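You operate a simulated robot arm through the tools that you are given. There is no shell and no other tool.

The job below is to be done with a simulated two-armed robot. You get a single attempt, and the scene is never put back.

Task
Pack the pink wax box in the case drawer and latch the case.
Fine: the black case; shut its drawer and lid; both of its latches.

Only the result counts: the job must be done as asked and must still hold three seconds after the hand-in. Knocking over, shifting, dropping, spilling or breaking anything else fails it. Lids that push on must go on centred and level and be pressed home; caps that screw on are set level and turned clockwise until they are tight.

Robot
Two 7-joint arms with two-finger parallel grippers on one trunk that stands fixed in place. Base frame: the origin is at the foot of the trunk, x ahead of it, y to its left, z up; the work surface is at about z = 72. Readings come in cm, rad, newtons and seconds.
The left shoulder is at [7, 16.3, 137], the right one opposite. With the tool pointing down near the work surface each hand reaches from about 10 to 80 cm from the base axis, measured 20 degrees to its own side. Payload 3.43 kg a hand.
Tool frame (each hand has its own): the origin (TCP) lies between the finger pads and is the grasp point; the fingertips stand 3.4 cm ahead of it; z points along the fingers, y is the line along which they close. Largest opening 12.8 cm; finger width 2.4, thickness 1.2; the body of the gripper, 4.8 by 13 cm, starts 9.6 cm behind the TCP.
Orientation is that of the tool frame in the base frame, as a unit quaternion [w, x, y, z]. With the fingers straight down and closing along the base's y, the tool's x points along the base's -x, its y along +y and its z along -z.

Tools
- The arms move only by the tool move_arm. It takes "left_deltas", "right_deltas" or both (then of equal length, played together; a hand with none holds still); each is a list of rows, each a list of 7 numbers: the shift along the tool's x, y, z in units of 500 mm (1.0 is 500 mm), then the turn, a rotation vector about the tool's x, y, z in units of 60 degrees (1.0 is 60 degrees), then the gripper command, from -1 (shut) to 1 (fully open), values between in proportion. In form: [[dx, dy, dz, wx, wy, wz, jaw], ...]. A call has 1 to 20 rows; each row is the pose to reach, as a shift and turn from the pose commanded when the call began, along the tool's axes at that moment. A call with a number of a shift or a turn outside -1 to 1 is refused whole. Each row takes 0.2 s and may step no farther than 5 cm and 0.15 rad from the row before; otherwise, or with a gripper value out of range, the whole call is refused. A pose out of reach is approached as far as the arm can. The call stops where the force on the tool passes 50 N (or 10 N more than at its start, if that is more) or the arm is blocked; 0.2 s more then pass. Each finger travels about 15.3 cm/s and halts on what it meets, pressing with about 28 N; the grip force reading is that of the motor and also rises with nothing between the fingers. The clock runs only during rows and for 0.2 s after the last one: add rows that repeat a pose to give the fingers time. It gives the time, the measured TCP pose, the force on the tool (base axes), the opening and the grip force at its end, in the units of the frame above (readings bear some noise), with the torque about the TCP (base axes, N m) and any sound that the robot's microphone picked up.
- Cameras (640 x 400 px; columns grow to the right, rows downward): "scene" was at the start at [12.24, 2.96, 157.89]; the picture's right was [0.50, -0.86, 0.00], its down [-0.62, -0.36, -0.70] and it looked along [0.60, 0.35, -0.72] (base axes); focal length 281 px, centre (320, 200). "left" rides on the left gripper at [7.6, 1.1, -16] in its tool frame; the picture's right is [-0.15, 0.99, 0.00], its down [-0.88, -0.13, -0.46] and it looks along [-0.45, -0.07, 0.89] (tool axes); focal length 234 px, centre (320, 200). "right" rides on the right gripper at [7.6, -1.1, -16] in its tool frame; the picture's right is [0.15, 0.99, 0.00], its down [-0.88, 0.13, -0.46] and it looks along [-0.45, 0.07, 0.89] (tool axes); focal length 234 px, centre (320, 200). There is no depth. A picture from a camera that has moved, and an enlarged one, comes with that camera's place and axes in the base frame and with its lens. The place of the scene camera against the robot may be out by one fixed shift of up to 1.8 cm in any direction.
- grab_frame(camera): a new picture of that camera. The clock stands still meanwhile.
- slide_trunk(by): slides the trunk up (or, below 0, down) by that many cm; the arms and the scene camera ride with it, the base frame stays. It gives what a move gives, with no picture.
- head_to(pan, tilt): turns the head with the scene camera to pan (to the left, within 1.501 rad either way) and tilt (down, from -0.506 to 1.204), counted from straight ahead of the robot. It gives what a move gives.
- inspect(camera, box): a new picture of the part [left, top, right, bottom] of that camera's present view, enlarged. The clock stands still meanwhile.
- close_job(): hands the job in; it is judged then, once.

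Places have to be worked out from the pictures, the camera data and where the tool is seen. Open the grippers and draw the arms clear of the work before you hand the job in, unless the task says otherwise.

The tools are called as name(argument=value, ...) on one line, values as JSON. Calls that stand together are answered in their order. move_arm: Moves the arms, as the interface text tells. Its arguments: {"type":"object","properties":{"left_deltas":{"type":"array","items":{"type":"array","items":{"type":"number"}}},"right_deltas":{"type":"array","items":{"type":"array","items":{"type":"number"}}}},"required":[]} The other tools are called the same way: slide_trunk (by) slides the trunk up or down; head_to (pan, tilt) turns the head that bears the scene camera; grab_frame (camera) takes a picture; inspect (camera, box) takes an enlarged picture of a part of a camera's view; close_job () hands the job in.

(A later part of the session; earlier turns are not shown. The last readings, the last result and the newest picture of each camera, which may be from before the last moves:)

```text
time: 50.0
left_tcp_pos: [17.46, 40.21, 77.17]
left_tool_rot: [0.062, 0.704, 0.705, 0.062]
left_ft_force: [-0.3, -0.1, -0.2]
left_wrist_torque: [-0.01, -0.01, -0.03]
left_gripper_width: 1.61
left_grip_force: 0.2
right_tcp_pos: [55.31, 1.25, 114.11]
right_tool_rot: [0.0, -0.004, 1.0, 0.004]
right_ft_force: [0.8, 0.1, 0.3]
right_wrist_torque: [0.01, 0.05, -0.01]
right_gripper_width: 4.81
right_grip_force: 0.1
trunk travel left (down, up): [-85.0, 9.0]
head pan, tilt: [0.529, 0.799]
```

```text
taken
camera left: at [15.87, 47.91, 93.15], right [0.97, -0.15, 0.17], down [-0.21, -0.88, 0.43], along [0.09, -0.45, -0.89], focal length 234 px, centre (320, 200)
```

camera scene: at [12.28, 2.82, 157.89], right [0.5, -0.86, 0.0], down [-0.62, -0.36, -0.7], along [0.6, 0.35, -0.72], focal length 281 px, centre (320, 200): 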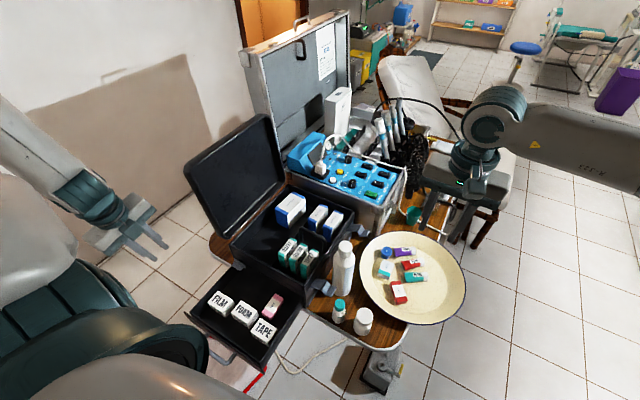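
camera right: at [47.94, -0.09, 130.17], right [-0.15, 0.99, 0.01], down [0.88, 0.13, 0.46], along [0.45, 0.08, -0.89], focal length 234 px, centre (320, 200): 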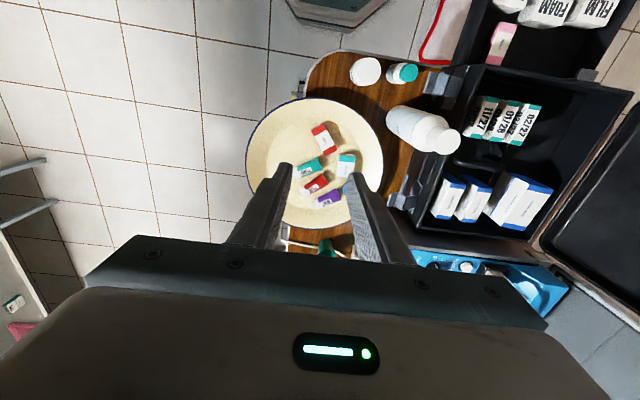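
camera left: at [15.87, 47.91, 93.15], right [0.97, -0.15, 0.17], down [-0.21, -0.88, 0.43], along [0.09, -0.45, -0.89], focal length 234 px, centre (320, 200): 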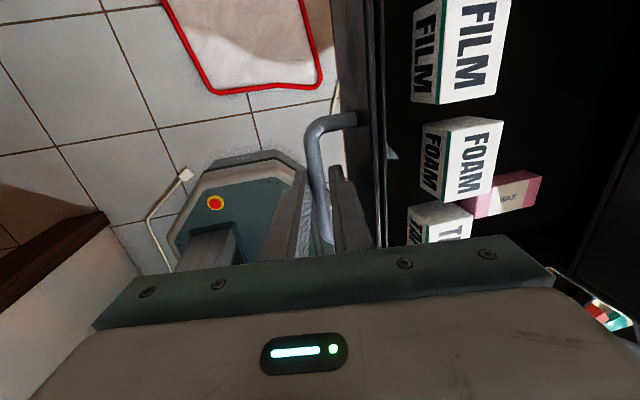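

The bar is between the fingers. Pushing the drawer in 16 cm at 1 cm per row.

move_arm(left_deltas=[[0, 0.01, 0.0017, 0, 0, 0, -0.75], [0, 0.0295, 0.0052, 0, 0, 0, -0.75], [0, 0.0492, 0.0087, 0, 0, 0, -0.75], [0, 0.0689, 0.0122, 0, 0, 0, -0.75], [0, 0.0886, 0.0157, 0, 0, 0, -0.75], [0, 0.1083, 0.0191, 0, 0, 0, -0.75], [0, 0.128, 0.0226, 0, 0, 0, -0.75], [0, 0.1477, 0.0261, 0, 0, 0, -0.75], [0, 0.1674, 0.0296, 0, 0, 0, -0.75], [0, 0.1871, 0.033, 0, 0, 0, -0.75], [0, 0.2068, 0.0365, 0, 0, 0, -0.75], [0, 0.2265, 0.04, 0, 0, 0, -0.75], [0, 0.2462, 0.0435, 0, 0, 0, -0.75], [0, 0.2659, 0.047, 0, 0, 0, -0.75], [0, 0.2856, 0.0504, 0, 0, 0, -0.75], [0, 0.3053, 0.0539, 0, 0, 0, -0.75], [0, 0.315, 0.0556, 0, 0, 0, -0.75]])

grab_frame(camera="left")

inspect(camera="scene", box=[180, 180, 360, 340])

```text
time: 53.6
left_tcp_pos: [33.36, 40.48, 77.34]
left_tool_rot: [0.063, 0.704, 0.704, 0.062]
left_ft_force: [-0.8, 0.1, -0.2]
left_wrist_torque: [-0.01, 0.01, 0.0]
left_gripper_width: 1.66
left_grip_force: 0.3
right_tcp_pos: [55.42, 1.2, 114.15]
right_tool_rot: [0.0, -0.004, 1.0, 0.003]
right_ft_force: [0.2, -0.7, 0.6]
right_wrist_torque: [0.0, -0.03, 0.04]
right_gripper_width: 4.8
right_grip_force: 0.0
trunk travel left (down, up): [-85.0, 9.0]
head pan, tilt: [0.529, 0.799]
```

```text
taken
camera left: at [31.74, 48.04, 93.21], right [0.97, -0.15, 0.17], down [-0.21, -0.88, 0.43], along [0.09, -0.45, -0.89], focal length 234 px, centre (320, 200)
```

left: 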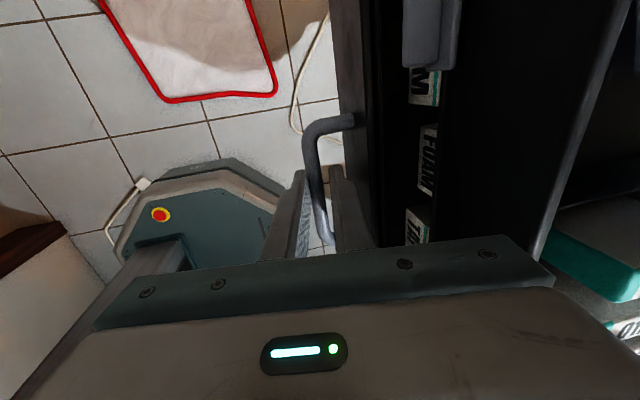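

```text
2.50 times, centred on (270, 260) of scene
camera zoom: at [12.23, 2.95, 157.89], right [0.5, -0.86, 0.0], down [-0.62, -0.36, -0.7], along [0.6, 0.35, -0.72], focal length 703 px, centre (445, 50)
```

zoom: 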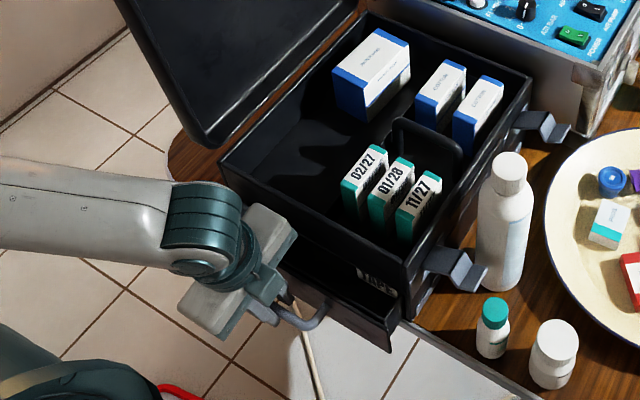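

About 3.7 cm remain. Pushing on, with finer steps at the end.

move_arm(left_deltas=[[0, 0.0197, 0.0035, 0, 0, 0, -0.75], [0, 0.0394, 0.007, 0, 0, 0, -0.75], [0, 0.0551, 0.0097, 0, 0, 0, -0.75], [0, 0.063, 0.0111, 0, 0, 0, -0.75], [0, 0.0689, 0.0122, 0, 0, 0, -0.75]])

grab_frame(camera="left")

```text
time: 54.8
left_tcp_pos: [36.92, 40.47, 77.21]
left_tool_rot: [0.061, 0.704, 0.705, 0.062]
left_ft_force: [0.4, 0.6, 0.0]
left_wrist_torque: [0.01, 0.01, -0.01]
left_gripper_width: 1.6
left_grip_force: 0.1
right_tcp_pos: [55.39, 1.26, 114.19]
right_tool_rot: [0.0, -0.004, 1.0, 0.004]
right_ft_force: [-0.4, 0.0, 0.3]
right_wrist_torque: [0.03, 0.01, 0.0]
right_gripper_width: 4.81
right_grip_force: 0.1
trunk travel left (down, up): [-85.0, 9.0]
head pan, tilt: [0.529, 0.799]
```

```text
taken
camera left: at [35.25, 48.07, 93.11], right [0.97, -0.15, 0.17], down [-0.21, -0.88, 0.43], along [0.09, -0.45, -0.89], focal length 234 px, centre (320, 200)
```

left: 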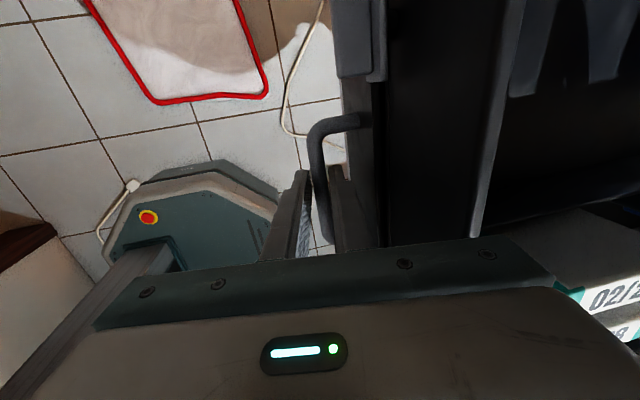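

Nearly home; pressing in small steps until force rises.

move_arm(left_deltas=[[0, 0.004, 0.0007, 0, 0, 0, -0.75], [0, 0.008, 0.0014, 0, 0, 0, -0.75], [0, 0.012, 0.0021, 0, 0, 0, -0.75], [0, 0.016, 0.0028, 0, 0, 0, -0.75]])

grab_frame(camera="left")

inspect(camera="scene", box=[180, 180, 360, 340])

```text
time: 55.8
left_tcp_pos: [37.52, 40.39, 77.3]
left_tool_rot: [0.061, 0.704, 0.705, 0.06]
left_ft_force: [-8.9, 1.3, 0.8]
left_wrist_torque: [0.07, 0.11, -0.08]
left_gripper_width: 2.04
left_grip_force: 3.5
right_tcp_pos: [55.19, 1.36, 114.26]
right_tool_rot: [0.0, -0.004, 1.0, 0.003]
right_ft_force: [0.1, -0.7, 0.1]
right_wrist_torque: [0.01, -0.01, -0.03]
right_gripper_width: 4.83
right_grip_force: 0.0
trunk travel left (down, up): [-85.0, 9.0]
head pan, tilt: [0.529, 0.799]
```

```text
taken
camera left: at [35.92, 48.03, 93.14], right [0.97, -0.14, 0.17], down [-0.21, -0.88, 0.43], along [0.09, -0.45, -0.89], focal length 234 px, centre (320, 200)
```

left: 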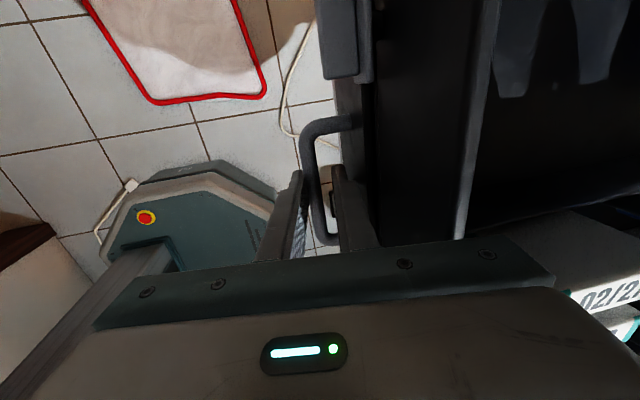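

```text
2.50 times, centred on (270, 260) of scene
camera zoom: at [12.1, 2.97, 157.9], right [0.5, -0.86, 0.0], down [-0.62, -0.36, -0.7], along [0.6, 0.35, -0.72], focal length 703 px, centre (445, 50)
```

zoom: 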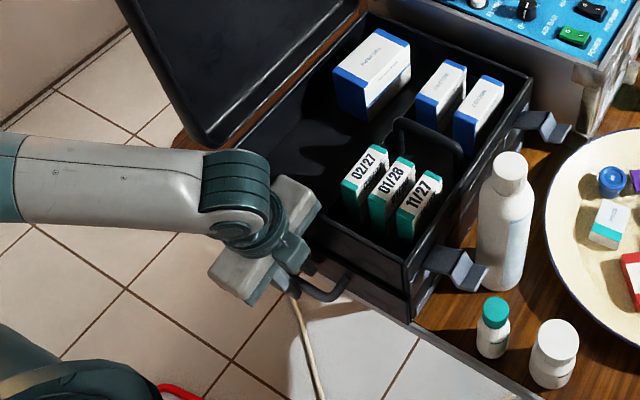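

The drawer reads at its stop (≈9 N). I'll grip the bar and press a bit more firmly to be sure it is home.

move_arm(left_deltas=[[0, -0.004, -0.0007, 0, 0, 0, -1], [0, -0.004, -0.0007, 0, 0, 0, -1], [0, 0.002, 0.0003, 0, 0, 0, -1], [0, 0.008, 0.0014, 0, 0, 0, -1], [0, 0.014, 0.0024, 0, 0, 0, -1]])

grab_frame(camera="left")

```text
time: 57.0
left_tcp_pos: [37.12, 40.3, 77.07]
left_tool_rot: [0.053, 0.706, 0.704, 0.056]
left_ft_force: [-27.0, 9.9, 30.5]
left_wrist_torque: [-0.56, 0.3, -0.9]
left_gripper_width: 1.18
left_grip_force: 45.2
right_tcp_pos: [55.09, 1.08, 114.47]
right_tool_rot: [0.002, -0.002, 1.0, 0.004]
right_ft_force: [0.6, 0.2, 0.2]
right_wrist_torque: [0.0, 0.0, -0.01]
right_gripper_width: 4.78
right_grip_force: 0.1
trunk travel left (down, up): [-85.0, 9.0]
head pan, tilt: [0.529, 0.799]
stopped in row 5 (left hand): the force on the tool passed its limit at 52 N (the readings are from after the stop); the commanded pose is now the measured one
```

```text
taken
camera left: at [35.89, 47.94, 93.09], right [0.98, -0.15, 0.15], down [-0.2, -0.88, 0.43], along [0.07, -0.45, -0.89], focal length 234 px, centre (320, 200)
```

left: 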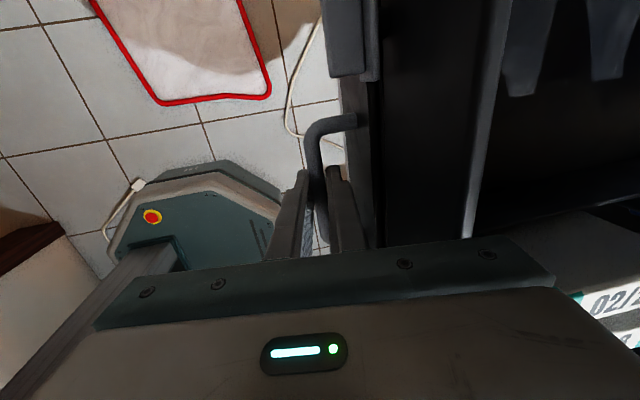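

The drawer is pressed home at ~27 N. Releasing the bar and lifting the left hand to check that it stays shut.

move_arm(left_deltas=[[0, -0.004, 0, 0, 0, 0, -0.6], [0, -0.004, 0, 0.01, 0, 0, -0.6], [0, 0.004, -0.05, 0, 0, 0, -0.6], [0, 0.018, -0.13, 0, 0, 0, -0.6], [0, 0.033, -0.21, 0, 0, 0, -0.6], [0, 0.048, -0.3, 0, 0, 0, -0.6]])

grab_frame(camera="left")

inspect(camera="scene", box=[180, 180, 360, 340])

```text
time: 58.4
left_tcp_pos: [37.62, 40.26, 92.39]
left_tool_rot: [0.055, 0.705, 0.704, 0.057]
left_ft_force: [-0.2, -0.6, 0.2]
left_wrist_torque: [0.01, 0.01, 0.03]
left_gripper_width: 2.55
left_grip_force: 0.1
right_tcp_pos: [55.44, 1.2, 114.23]
right_tool_rot: [0.0, -0.003, 1.0, 0.004]
right_ft_force: [-0.3, -0.1, 0.4]
right_wrist_torque: [0.04, 0.02, -0.01]
right_gripper_width: 4.79
right_grip_force: 0.1
trunk travel left (down, up): [-85.0, 9.0]
head pan, tilt: [0.529, 0.799]
```

```text
taken
camera left: at [36.28, 47.81, 108.27], right [0.98, -0.15, 0.16], down [-0.2, -0.88, 0.43], along [0.07, -0.45, -0.89], focal length 234 px, centre (320, 200)
```

left: 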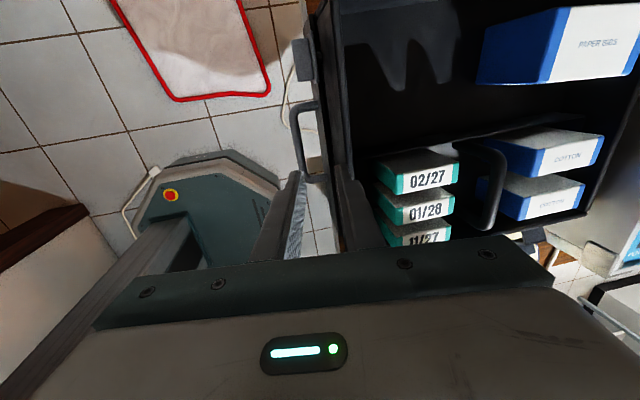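

```text
2.50 times, centred on (270, 260) of scene
camera zoom: at [12.21, 2.87, 157.89], right [0.5, -0.86, 0.0], down [-0.62, -0.36, -0.7], along [0.6, 0.35, -0.72], focal length 703 px, centre (445, 50)
```

zoom: 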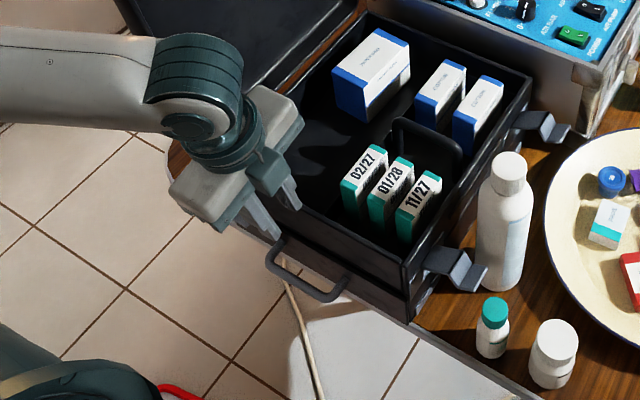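

Comparing with the same zoom as at the start to see whether the drawer is flush and the case unmoved.

inspect(camera="scene", box=[220, 240, 350, 320])

inspect(camera="left", box=[270, 0, 390, 190])

```text
4.92 times, centred on (285, 280) of scene
camera zoom: at [12.21, 2.87, 157.89], right [0.5, -0.86, 0.0], down [-0.62, -0.36, -0.7], along [0.6, 0.35, -0.72], focal length 1384 px, centre (492, -194)
```

zoom: 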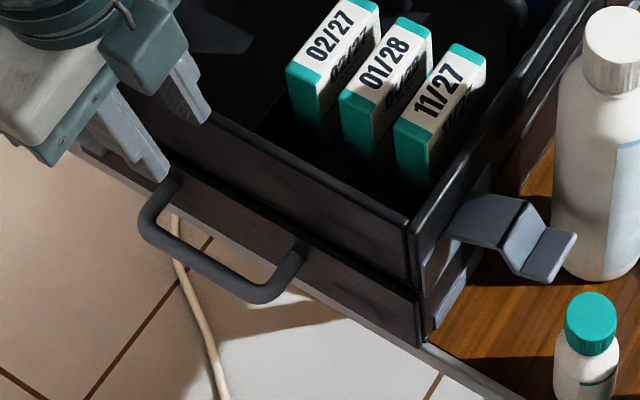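

```text
2.11 times, centred on (330, 95) of left
camera zoom: at [36.28, 47.81, 108.27], right [0.98, -0.15, 0.16], down [-0.2, -0.88, 0.43], along [0.07, -0.45, -0.89], focal length 493 px, centre (299, 421)
```

zoom: 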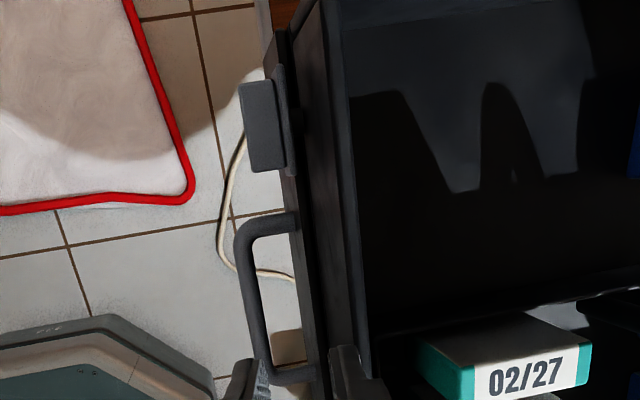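

Everything matches the start: drawer flush, case and bottle unmoved. Next the lid; I'll raise the left hand and square it, then rotate it back to look at the lid.

move_arm(left_deltas=[[0, 0.013, -0.08, 0, 0, 0, 0], [0, 0.027, -0.17, 0.03, 0, 0, 0], [0, 0.041, -0.26, 0.06, 0, 0, 0], [0, 0.055, -0.35, 0.09, 0, 0, 0], [0, 0.07, -0.44, 0.12, 0, 0, 0], [0, 0.084, -0.53, 0.151, 0, 0, 0]])

move_arm(left_deltas=[[0, 0, 0, 0, 0, -0.125, 0], [0, 0, 0, 0, 0, -0.25, 0], [0, 0, 0, 0, 0, -0.375, 0], [0, 0, 0, 0, 0, -0.5, 0], [0, 0, 0, 0, 0, -0.625, 0], [0, 0, 0, 0, 0, -0.75, 0]])

move_arm(left_deltas=[[0, 0, 0, 0, 0, -0.125, 0], [0, 0, 0, 0, 0, -0.25, 0], [0, 0, 0, 0, 0, -0.375, 0], [0, 0, 0, 0, 0, -0.5, 0], [0, 0, 0, 0, 0, -0.625, 0], [0, 0, 0, 0, 0, -0.75, 0]])

grab_frame(camera="left")

grab_frame(camera="scene")

```text
time: 59.8
left_tcp_pos: [37.87, 40.35, 118.85]
left_tool_rot: [-0.001, 0.708, 0.706, 0.001]
left_ft_force: [-0.1, 0.3, -0.9]
left_wrist_torque: [0.01, 0.01, -0.02]
left_gripper_width: 6.41
left_grip_force: 0.2
right_tcp_pos: [55.45, 1.1, 114.13]
right_tool_rot: [0.0, -0.003, 1.0, 0.005]
right_ft_force: [0.1, 0.4, -1.2]
right_wrist_torque: [-0.02, 0.01, -0.04]
right_gripper_width: 4.8
right_grip_force: 0.0
trunk travel left (down, up): [-85.0, 9.0]
head pan, tilt: [0.529, 0.799]
```

```text
time: 61.2
left_tcp_pos: [37.62, 40.29, 119.01]
left_tool_rot: [0.0, 0.382, 0.924, 0.001]
left_ft_force: [-0.4, -0.6, 0.4]
left_wrist_torque: [0.01, -0.02, 0.03]
left_gripper_width: 6.4
left_grip_force: 0.1
right_tcp_pos: [55.4, 1.14, 114.11]
right_tool_rot: [-0.001, -0.002, 1.0, 0.003]
right_ft_force: [-0.5, 0.9, 0.0]
right_wrist_torque: [0.03, 0.01, -0.05]
right_gripper_width: 4.79
right_grip_force: 0.1
trunk travel left (down, up): [-85.0, 9.0]
head pan, tilt: [0.529, 0.799]
```

```text
time: 62.6
left_tcp_pos: [37.59, 40.25, 118.94]
left_tool_rot: [0.001, 0.0, 1.0, -0.001]
left_ft_force: [-0.3, -0.2, -0.6]
left_wrist_torque: [-0.04, -0.02, 0.02]
left_gripper_width: 6.37
left_grip_force: 0.1
right_tcp_pos: [55.37, 1.17, 114.26]
right_tool_rot: [0.0, -0.003, 1.0, 0.004]
right_ft_force: [0.0, 0.5, -0.6]
right_wrist_torque: [0.0, 0.0, 0.02]
right_gripper_width: 4.78
right_grip_force: 0.1
trunk travel left (down, up): [-85.0, 9.0]
head pan, tilt: [0.529, 0.799]
```

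```text
taken
camera left: at [30.02, 41.43, 134.84], right [0.15, 0.99, 0.0], down [0.88, -0.13, 0.46], along [0.45, -0.07, -0.89], focal length 234 px, centre (320, 200)
```

left: 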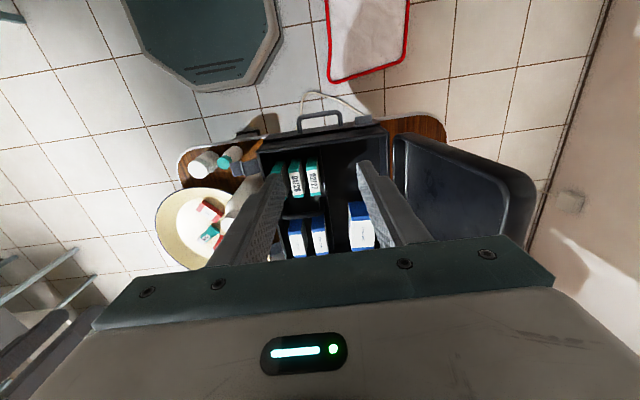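

```text
taken
camera scene: at [12.24, 2.95, 157.89], right [0.5, -0.86, 0.0], down [-0.62, -0.36, -0.7], along [0.6, 0.35, -0.72], focal length 281 px, centre (320, 200)
```

scene: 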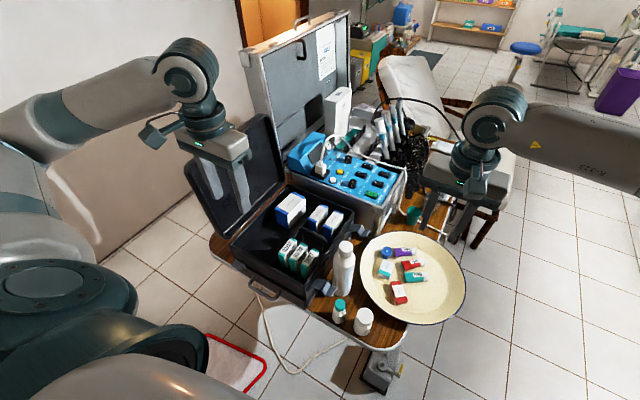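

Zooming on the lid from the left camera to get its tilt and thickness.

inspect(camera="left", box=[370, 110, 560, 240])

inspect(camera="scene", box=[170, 100, 310, 250])

inspect(camera="right", box=[440, 40, 640, 240])

```text
3.08 times, centred on (465, 175) of left
camera zoom: at [30.02, 41.43, 134.84], right [0.15, 0.99, 0.0], down [0.88, -0.13, 0.46], along [0.45, -0.07, -0.89], focal length 720 px, centre (-126, 277)
```

zoom: 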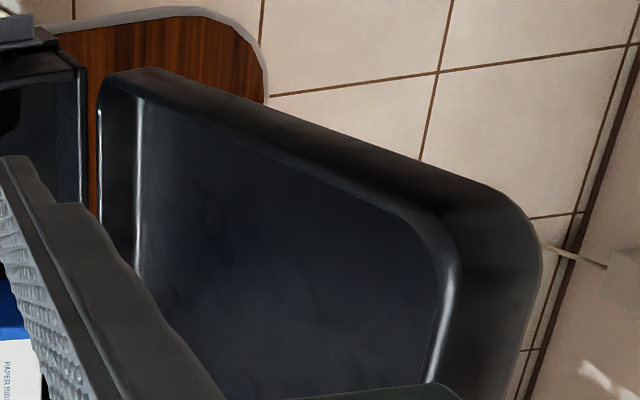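

```text
2.67 times, centred on (240, 175) of scene
camera zoom: at [12.24, 2.95, 157.89], right [0.5, -0.86, 0.0], down [-0.62, -0.36, -0.7], along [0.6, 0.35, -0.72], focal length 750 px, centre (533, 267)
```

zoom: 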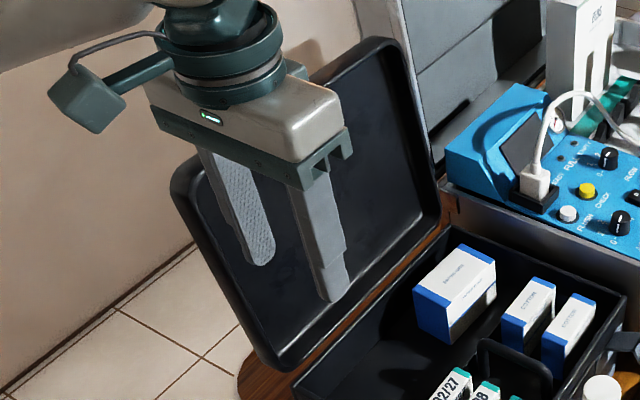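

```text
2.00 times, centred on (540, 140) of right
camera zoom: at [47.95, -0.04, 130.17], right [-0.15, 0.99, 0.01], down [0.88, 0.13, 0.46], along [0.45, 0.08, -0.89], focal length 468 px, centre (-120, 320)
```

zoom: 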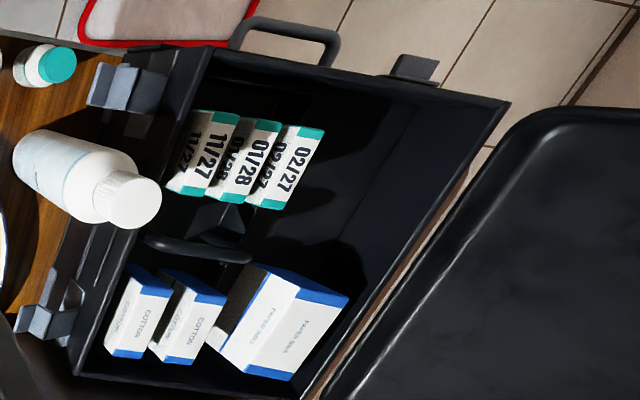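

The lid stands at about 95°, its top edge spanning y≈56–60.5 at z≈114.5. I'll bring the left hand over that edge with fingers opened to straddle it.

move_arm(left_deltas=[[-0.035, 0.05, -0.05, 0, 0, 0, 0.3], [-0.07, 0.12, -0.11, 0, 0, 0, 0.3], [-0.105, 0.18, -0.11, 0, 0, 0, 0.3], [-0.14, 0.24, -0.11, 0, 0, 0, 0.3], [-0.175, 0.3, -0.11, 0, 0, 0, 0.3], [-0.208, 0.362, -0.11, 0, 0, 0, 0.3], [-0.208, 0.362, -0.11, 0, 0, 0, 0.3]])

grab_frame(camera="left")

inspect(camera="scene", box=[150, 60, 310, 220])

grab_frame(camera="right")

```text
time: 64.2
left_tcp_pos: [48.09, 58.5, 124.44]
left_tool_rot: [0.001, 0.0, 1.0, 0.0]
left_ft_force: [0.9, -0.1, -1.2]
left_wrist_torque: [-0.01, -0.02, 0.0]
left_gripper_width: 8.31
left_grip_force: 0.0
right_tcp_pos: [55.44, 1.24, 114.23]
right_tool_rot: [0.0, -0.003, 1.0, 0.003]
right_ft_force: [0.6, -0.2, -0.1]
right_wrist_torque: [-0.01, -0.02, 0.0]
right_gripper_width: 4.78
right_grip_force: 0.1
trunk travel left (down, up): [-85.0, 9.0]
head pan, tilt: [0.529, 0.799]
```

```text
taken
camera left: at [40.48, 59.6, 140.45], right [0.15, 0.99, 0.0], down [0.88, -0.13, 0.46], along [0.45, -0.07, -0.89], focal length 234 px, centre (320, 200)
```

left: 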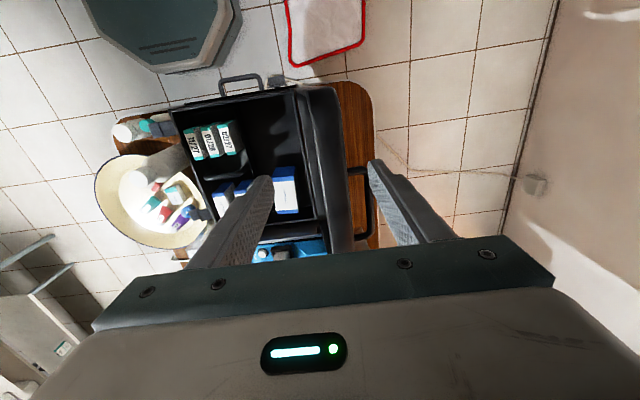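

```text
2.50 times, centred on (230, 140) of scene
camera zoom: at [12.22, 2.93, 157.89], right [0.5, -0.86, 0.0], down [-0.62, -0.36, -0.7], along [0.6, 0.35, -0.72], focal length 703 px, centre (545, 350)
```

zoom: 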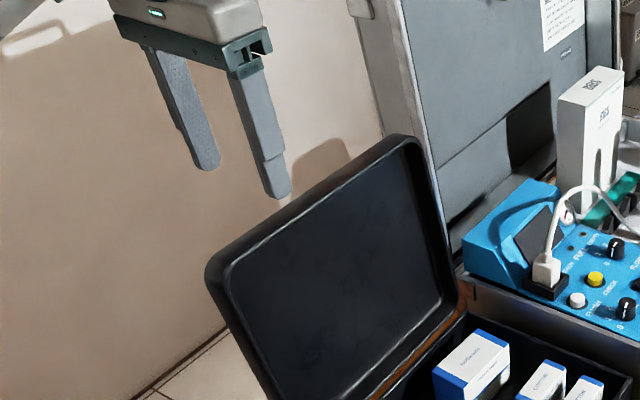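

```text
taken
camera right: at [47.93, -0.06, 130.18], right [-0.15, 0.99, 0.01], down [0.88, 0.13, 0.46], along [0.45, 0.08, -0.89], focal length 234 px, centre (320, 200)
```

right: 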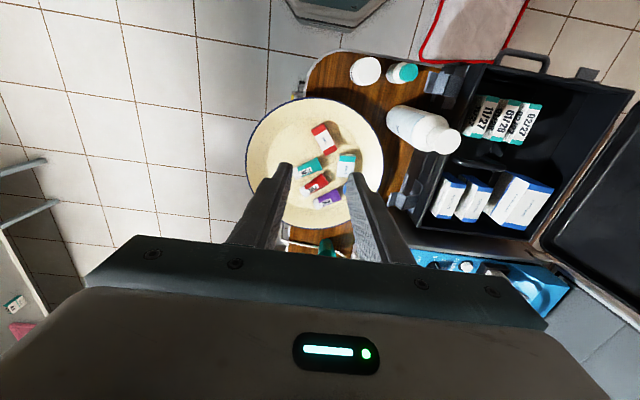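

The view from above shows the lid edge on and a handle on its back face. Zooming to place both.

inspect(camera="left", box=[270, 70, 400, 260])

```text
2.11 times, centred on (335, 165) of left
camera zoom: at [40.48, 59.6, 140.45], right [0.15, 0.99, 0.0], down [0.88, -0.13, 0.46], along [0.45, -0.07, -0.89], focal length 493 px, centre (288, 274)
```

zoom: 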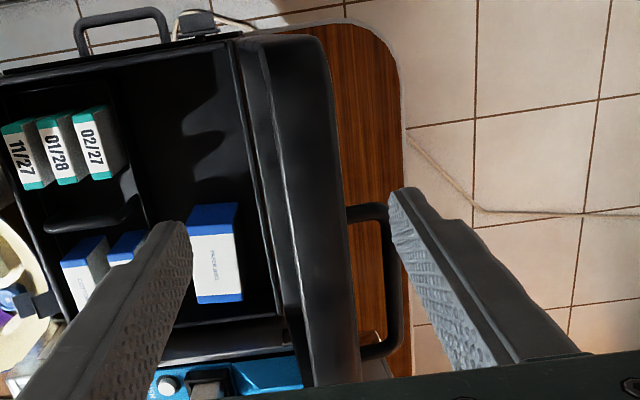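

I judge the lid top edge at y≈57.7–61 near x=47, with the back handle starting at x≈52. Shifting slightly and lowering so the fingers straddle the edge by about 4 cm.

move_arm(left_deltas=[[0.02, 0.018, 0.02, 0, 0, 0, 0.3], [0.02, 0.018, 0.08, 0, 0, 0, 0.3], [0.02, 0.018, 0.14, 0, 0, 0, 0.3], [0.02, 0.018, 0.19, 0, 0, 0, 0.3], [0.02, 0.018, 0.22, 0, 0, 0, 0.3], [0.02, 0.018, 0.22, 0, 0, 0, 0.3]])

grab_frame(camera="left")

inspect(camera="scene", box=[150, 60, 310, 220])

```text
time: 65.6
left_tcp_pos: [46.9, 59.26, 113.33]
left_tool_rot: [0.001, 0.001, 1.0, 0.001]
left_ft_force: [-0.2, 0.3, 0.0]
left_wrist_torque: [0.01, 0.01, 0.01]
left_gripper_width: 8.33
left_grip_force: 0.0
right_tcp_pos: [55.44, 1.25, 114.14]
right_tool_rot: [-0.001, -0.002, 1.0, 0.002]
right_ft_force: [0.0, 0.2, 0.9]
right_wrist_torque: [0.0, -0.01, 0.01]
right_gripper_width: 4.79
right_grip_force: 0.1
trunk travel left (down, up): [-85.0, 9.0]
head pan, tilt: [0.529, 0.799]
```

```text
taken
camera left: at [39.45, 60.41, 129.27], right [0.15, 0.99, 0.0], down [0.88, -0.13, 0.46], along [0.45, -0.07, -0.89], focal length 234 px, centre (320, 200)
```

left: 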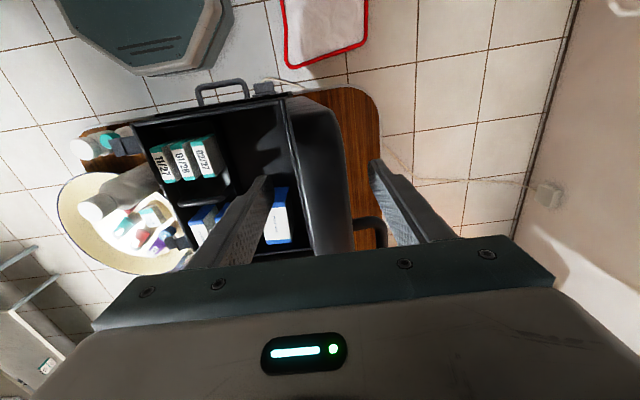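

```text
2.50 times, centred on (230, 140) of scene
camera zoom: at [12.25, 2.94, 157.89], right [0.5, -0.86, 0.0], down [-0.62, -0.36, -0.7], along [0.6, 0.35, -0.72], focal length 703 px, centre (545, 350)
```

zoom: 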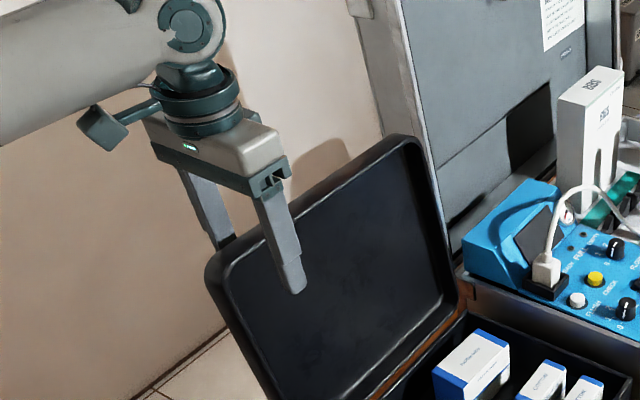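

The lid edge is between the fingers. Narrowing them toward ~5 cm to hold it loosely.

move_arm(left_deltas=[[0, 0, 0, 0, 0, 0, 0.0], [0, 0, 0, 0, 0, 0, -0.2], [0, 0, 0, 0, 0, 0, -0.2]])

inspect(camera="left", box=[230, 70, 410, 270])

```text
time: 66.4
left_tcp_pos: [47.02, 59.11, 113.2]
left_tool_rot: [0.001, 0.0, 1.0, 0.001]
left_ft_force: [0.2, -0.1, 0.2]
left_wrist_torque: [0.0, 0.0, 0.0]
left_gripper_width: 5.12
left_grip_force: 0.0
right_tcp_pos: [55.32, 1.17, 114.18]
right_tool_rot: [0.0, -0.004, 1.0, 0.005]
right_ft_force: [0.6, 0.2, 0.5]
right_wrist_torque: [-0.02, 0.03, -0.01]
right_gripper_width: 4.8
right_grip_force: 0.0
trunk travel left (down, up): [-85.0, 9.0]
head pan, tilt: [0.529, 0.799]
```

```text
2.00 times, centred on (320, 170) of left
camera zoom: at [39.44, 60.42, 129.29], right [0.15, 0.99, 0.0], down [0.88, -0.13, 0.46], along [0.45, -0.07, -0.89], focal length 468 px, centre (320, 260)
```

zoom: 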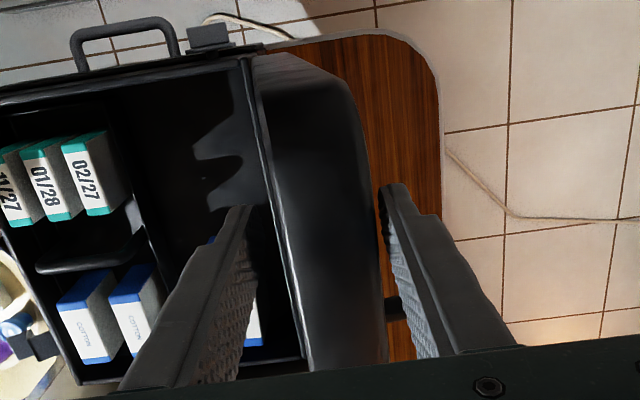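

Now swinging the hand along the hinge arc by 20° (lid toward ~78°), tilting with it.

move_arm(left_deltas=[[0, -0.046, -0.007, -0.083, 0, 0, -0.2], [0, -0.092, -0.01, -0.167, 0, 0, -0.2], [0, -0.14, -0.008, -0.25, 0, 0, -0.2], [0, -0.186, -0.004, -0.333, 0, 0, -0.2], [0, -0.186, -0.004, -0.333, 0, 0, -0.2]])

grab_frame(camera="left")

inspect(camera="scene", box=[150, 60, 350, 260])

```text
time: 67.6
left_tcp_pos: [47.05, 50.05, 113.59]
left_tool_rot: [0.001, 0.001, 0.985, 0.174]
left_ft_force: [0.1, -0.2, 1.1]
left_wrist_torque: [-0.03, 0.01, 0.05]
left_gripper_width: 5.14
left_grip_force: 0.0
right_tcp_pos: [55.29, 1.25, 114.19]
right_tool_rot: [0.0, -0.002, 1.0, 0.004]
right_ft_force: [-0.4, -0.4, -0.8]
right_wrist_torque: [0.01, -0.03, 0.01]
right_gripper_width: 4.81
right_grip_force: 0.1
trunk travel left (down, up): [-85.0, 9.0]
head pan, tilt: [0.529, 0.799]
```

```text
taken
camera left: at [39.37, 45.67, 128.91], right [0.15, 0.93, 0.34], down [0.88, -0.28, 0.39], along [0.45, 0.24, -0.86], focal length 234 px, centre (320, 200)
```

left: 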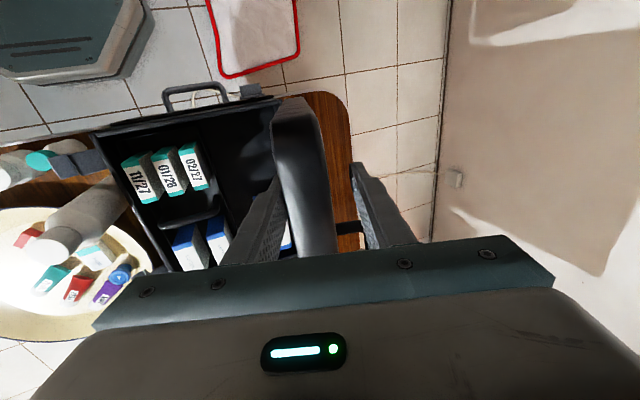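

```text
2.00 times, centred on (250, 160) of scene
camera zoom: at [12.19, 2.99, 157.9], right [0.5, -0.86, 0.0], down [-0.62, -0.36, -0.7], along [0.6, 0.35, -0.72], focal length 562 px, centre (460, 280)
```

zoom: 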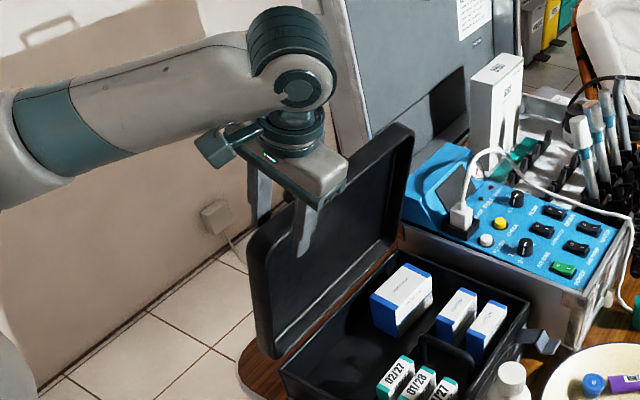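

The lid follows with almost no load. Continuing another 20° along the arc.

move_arm(left_deltas=[[0, -0.052, -0.004, -0.083, 0, 0, -0.2], [0, -0.099, -0.006, -0.167, 0, 0, -0.2], [0, -0.145, -0.006, -0.25, 0, 0, -0.2], [0, -0.191, -0.0014, -0.333, 0, 0, -0.2], [0, -0.191, -0.0014, -0.333, 0, 0, -0.2]])

grab_frame(camera="left")

inspect(camera="scene", box=[150, 60, 350, 260])

```text
time: 68.8
left_tcp_pos: [47.02, 41.13, 110.45]
left_tool_rot: [0.003, 0.0, 0.939, 0.343]
left_ft_force: [0.1, -0.4, -0.4]
left_wrist_torque: [0.02, 0.0, 0.01]
left_gripper_width: 5.16
left_grip_force: 0.6
right_tcp_pos: [55.45, 1.29, 114.2]
right_tool_rot: [0.0, -0.002, 1.0, 0.003]
right_ft_force: [-0.4, 0.1, 0.5]
right_wrist_torque: [-0.03, -0.01, 0.02]
right_gripper_width: 4.8
right_grip_force: 0.1
trunk travel left (down, up): [-85.0, 9.0]
head pan, tilt: [0.529, 0.799]
```

```text
taken
camera left: at [39.34, 31.73, 123.36], right [0.15, 0.76, 0.64], down [0.88, -0.39, 0.27], along [0.45, 0.52, -0.72], focal length 234 px, centre (320, 200)
```

left: 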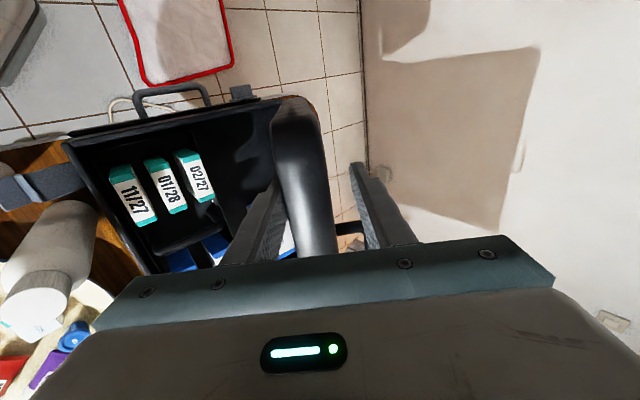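

```text
2.00 times, centred on (250, 160) of scene
camera zoom: at [12.18, 3.02, 157.9], right [0.5, -0.86, 0.0], down [-0.62, -0.36, -0.7], along [0.6, 0.35, -0.72], focal length 562 px, centre (460, 280)
```

zoom: 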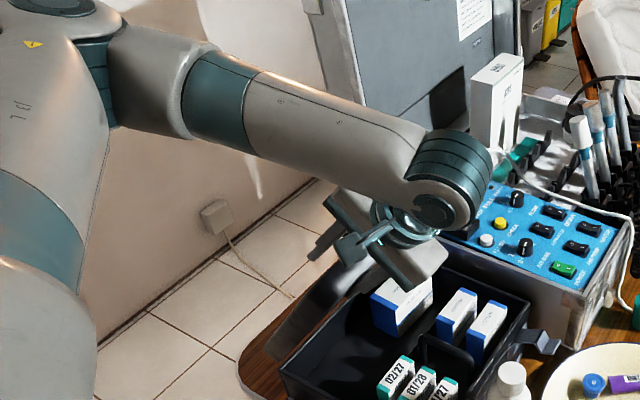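

The lid is at about 58° with practically no load. I'll open the jaw a little to see whether the lid stays by itself.

move_arm(left_deltas=[[0, 0, 0, 0, 0, 0, 0.05], [0, 0, 0, 0, 0, 0, 0.05], [0, 0, 0, 0, 0, 0, 0.05]])

grab_frame(camera="left")

```text
time: 69.6
left_tcp_pos: [47.0, 41.06, 110.47]
left_tool_rot: [0.002, 0.001, 0.94, 0.342]
left_ft_force: [-0.3, 0.1, -1.1]
left_wrist_torque: [-0.03, 0.0, 0.01]
left_gripper_width: 6.78
left_grip_force: 0.8
right_tcp_pos: [55.48, 1.25, 114.17]
right_tool_rot: [0.0, -0.002, 1.0, 0.003]
right_ft_force: [-0.7, 0.3, 0.6]
right_wrist_torque: [0.01, 0.0, 0.01]
right_gripper_width: 4.82
right_grip_force: 0.1
trunk travel left (down, up): [-85.0, 9.0]
head pan, tilt: [0.529, 0.799]
```

```text
taken
camera left: at [39.39, 31.69, 123.36], right [0.15, 0.76, 0.64], down [0.88, -0.39, 0.27], along [0.45, 0.52, -0.72], focal length 234 px, centre (320, 200)
```

left: 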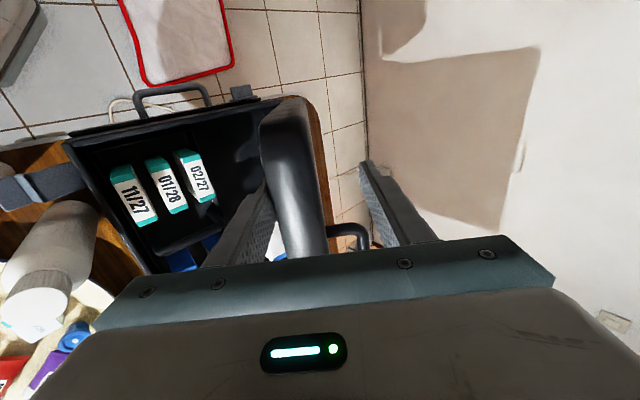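

The lid is light and just leans on the front finger. I'll continue guiding it down another 20°.

move_arm(left_deltas=[[0, 0, 0, 0, 0, 0, -0.2], [0, -0.05, -0.004, -0.083, 0, 0, -0.2], [0, -0.097, -0.006, -0.167, 0, 0, -0.2], [0, -0.143, -0.006, -0.25, 0, 0, -0.2], [0, -0.187, -0.001, -0.333, 0, 0, -0.2], [0, -0.187, -0.001, -0.333, 0, 0, -0.2]])

grab_frame(camera="left")

inspect(camera="scene", box=[170, 110, 390, 310])

grab_frame(camera="right")

```text
time: 71.0
left_tcp_pos: [46.8, 33.81, 104.53]
left_tool_rot: [0.001, 0.0, 0.866, 0.499]
left_ft_force: [1.1, -0.9, -0.5]
left_wrist_torque: [-0.03, -0.03, -0.02]
left_gripper_width: 5.23
left_grip_force: 0.3
right_tcp_pos: [55.3, 1.29, 114.11]
right_tool_rot: [0.0, -0.003, 1.0, 0.004]
right_ft_force: [0.0, 0.1, -0.3]
right_wrist_torque: [-0.03, -0.01, 0.0]
right_gripper_width: 4.81
right_grip_force: 0.0
trunk travel left (down, up): [-85.0, 9.0]
head pan, tilt: [0.529, 0.799]
```

```text
taken
camera left: at [39.23, 20.55, 113.38], right [0.14, 0.49, 0.86], down [0.88, -0.46, 0.12], along [0.45, 0.74, -0.5], focal length 234 px, centre (320, 200)
```

left: 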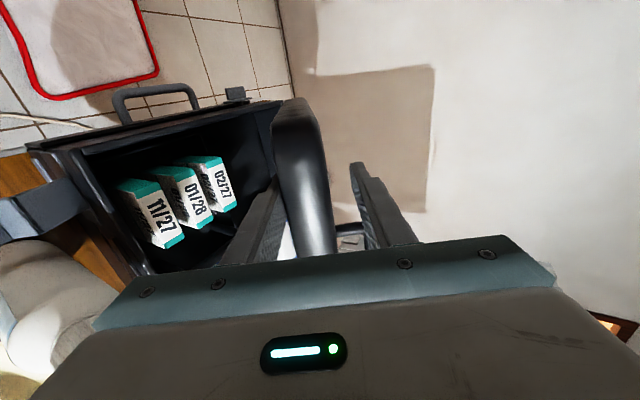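

```text
2.00 times, centred on (280, 210) of scene
camera zoom: at [12.21, 3.0, 157.9], right [0.5, -0.86, 0.0], down [-0.62, -0.36, -0.7], along [0.6, 0.35, -0.72], focal length 562 px, centre (400, 180)
```

zoom: 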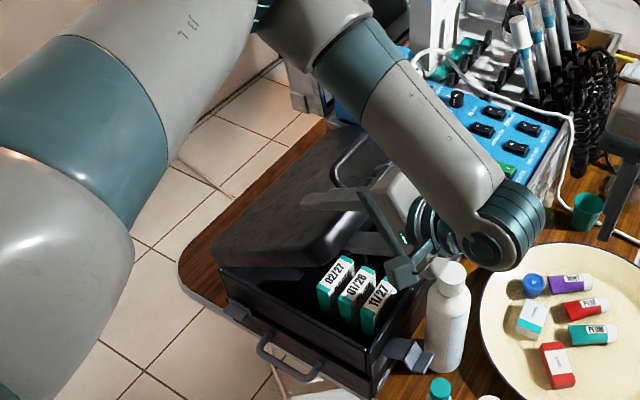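

```text
taken
camera right: at [47.93, -0.01, 130.18], right [-0.15, 0.99, 0.01], down [0.88, 0.13, 0.46], along [0.45, 0.08, -0.89], focal length 234 px, centre (320, 200)
```

right: 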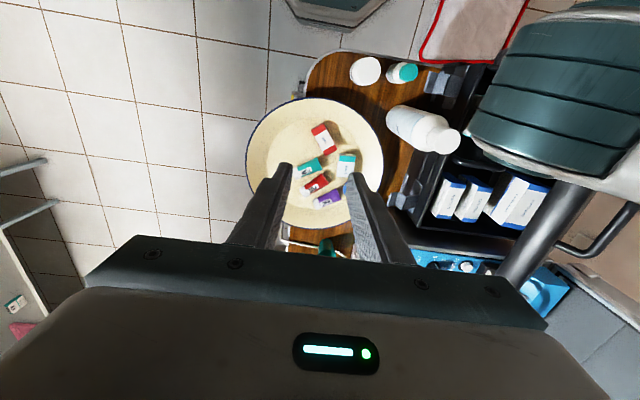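

The lid is at ~38°, but the left wrist is nearing the right hand, so I'll move the right hand well off to the right first.

move_arm(right_deltas=[[0, -0.09, -0.01, 0, 0, 0, -0.25], [0, -0.18, -0.02, 0, 0, 0, -0.25], [-0.02, -0.27, -0.03, 0, 0, 0, -0.25], [-0.05, -0.35, -0.04, 0, 0, 0, -0.25], [-0.08, -0.44, -0.04, 0, 0, 0, -0.25]])

grab_frame(camera="right")

```text
time: 72.2
left_tcp_pos: [46.89, 33.49, 104.5]
left_tool_rot: [0.002, 0.001, 0.865, 0.501]
left_ft_force: [-1.1, -1.7, -1.2]
left_wrist_torque: [-0.02, 0.02, -0.03]
left_gripper_width: 5.21
left_grip_force: 0.5
right_tcp_pos: [59.58, -21.19, 116.03]
right_tool_rot: [0.0, -0.003, 1.0, 0.004]
right_ft_force: [0.2, 0.5, -0.3]
right_wrist_torque: [0.01, -0.02, 0.03]
right_gripper_width: 4.79
right_grip_force: 0.0
trunk travel left (down, up): [-85.0, 9.0]
head pan, tilt: [0.529, 0.799]
```

```text
taken
camera right: at [52.12, -22.46, 132.01], right [-0.15, 0.99, 0.01], down [0.88, 0.13, 0.46], along [0.45, 0.08, -0.89], focal length 234 px, centre (320, 200)
```

right: 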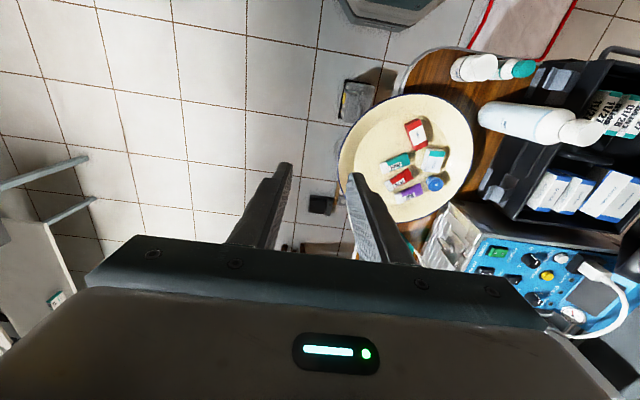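

Continuing the lid down to about 20°, shifting 2 cm toward -x to stay clear of the tall bottle.

move_arm(left_deltas=[[0.01, -0.036, -0.01, -0.042, 0, 0, -0.15], [0.02, -0.071, -0.02, -0.084, 0, 0, -0.1], [0.03, -0.107, -0.029, -0.125, 0, 0, -0.06], [0.038, -0.142, -0.038, -0.167, 0, 0, -0.06], [0.038, -0.142, -0.038, -0.167, 0, 0, -0.06]])

grab_frame(camera="left")

inspect(camera="scene", box=[170, 110, 390, 310])

inspect(camera="right", box=[400, 0, 640, 200])

```text
time: 73.4
left_tcp_pos: [45.09, 28.57, 99.25]
left_tool_rot: [0.001, 0.0, 0.819, 0.574]
left_ft_force: [0.7, -2.3, -1.7]
left_wrist_torque: [-0.07, 0.01, -0.02]
left_gripper_width: 6.13
left_grip_force: 1.1
right_tcp_pos: [59.56, -21.05, 116.09]
right_tool_rot: [0.0, -0.002, 1.0, 0.003]
right_ft_force: [-0.1, 0.3, -0.6]
right_wrist_torque: [-0.01, -0.01, -0.03]
right_gripper_width: 4.8
right_grip_force: 0.0
trunk travel left (down, up): [-85.0, 9.0]
head pan, tilt: [0.529, 0.799]
```

```text
taken
camera left: at [37.53, 14.07, 105.72], right [0.15, 0.34, 0.93], down [0.88, -0.47, 0.04], along [0.45, 0.81, -0.37], focal length 234 px, centre (320, 200)
```

left: 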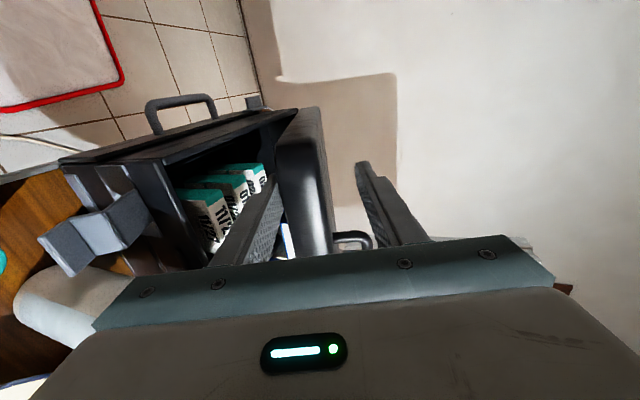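

```text
2.00 times, centred on (280, 210) of scene
camera zoom: at [12.24, 2.95, 157.89], right [0.5, -0.86, 0.0], down [-0.62, -0.36, -0.7], along [0.6, 0.35, -0.72], focal length 562 px, centre (400, 180)
```

zoom: 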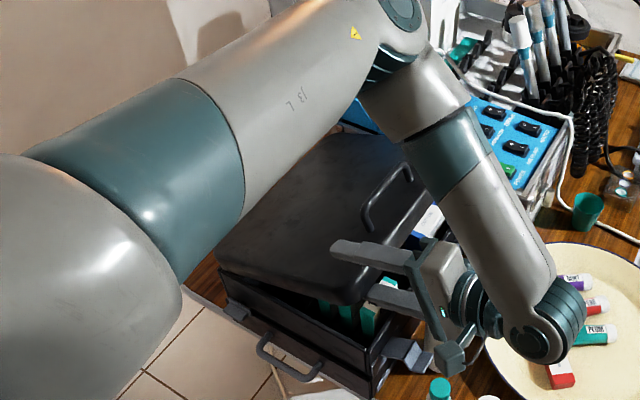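

```text
2.00 times, centred on (520, 100) of right
camera zoom: at [52.12, -22.24, 132.05], right [-0.15, 0.99, 0.01], down [0.88, 0.13, 0.46], along [0.45, 0.08, -0.89], focal length 468 px, centre (-80, 400)
```

zoom: 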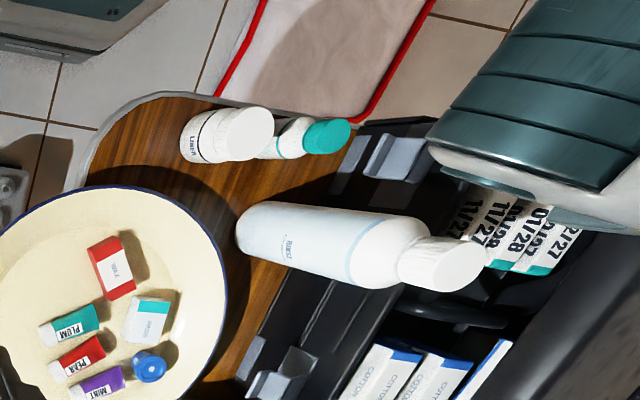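

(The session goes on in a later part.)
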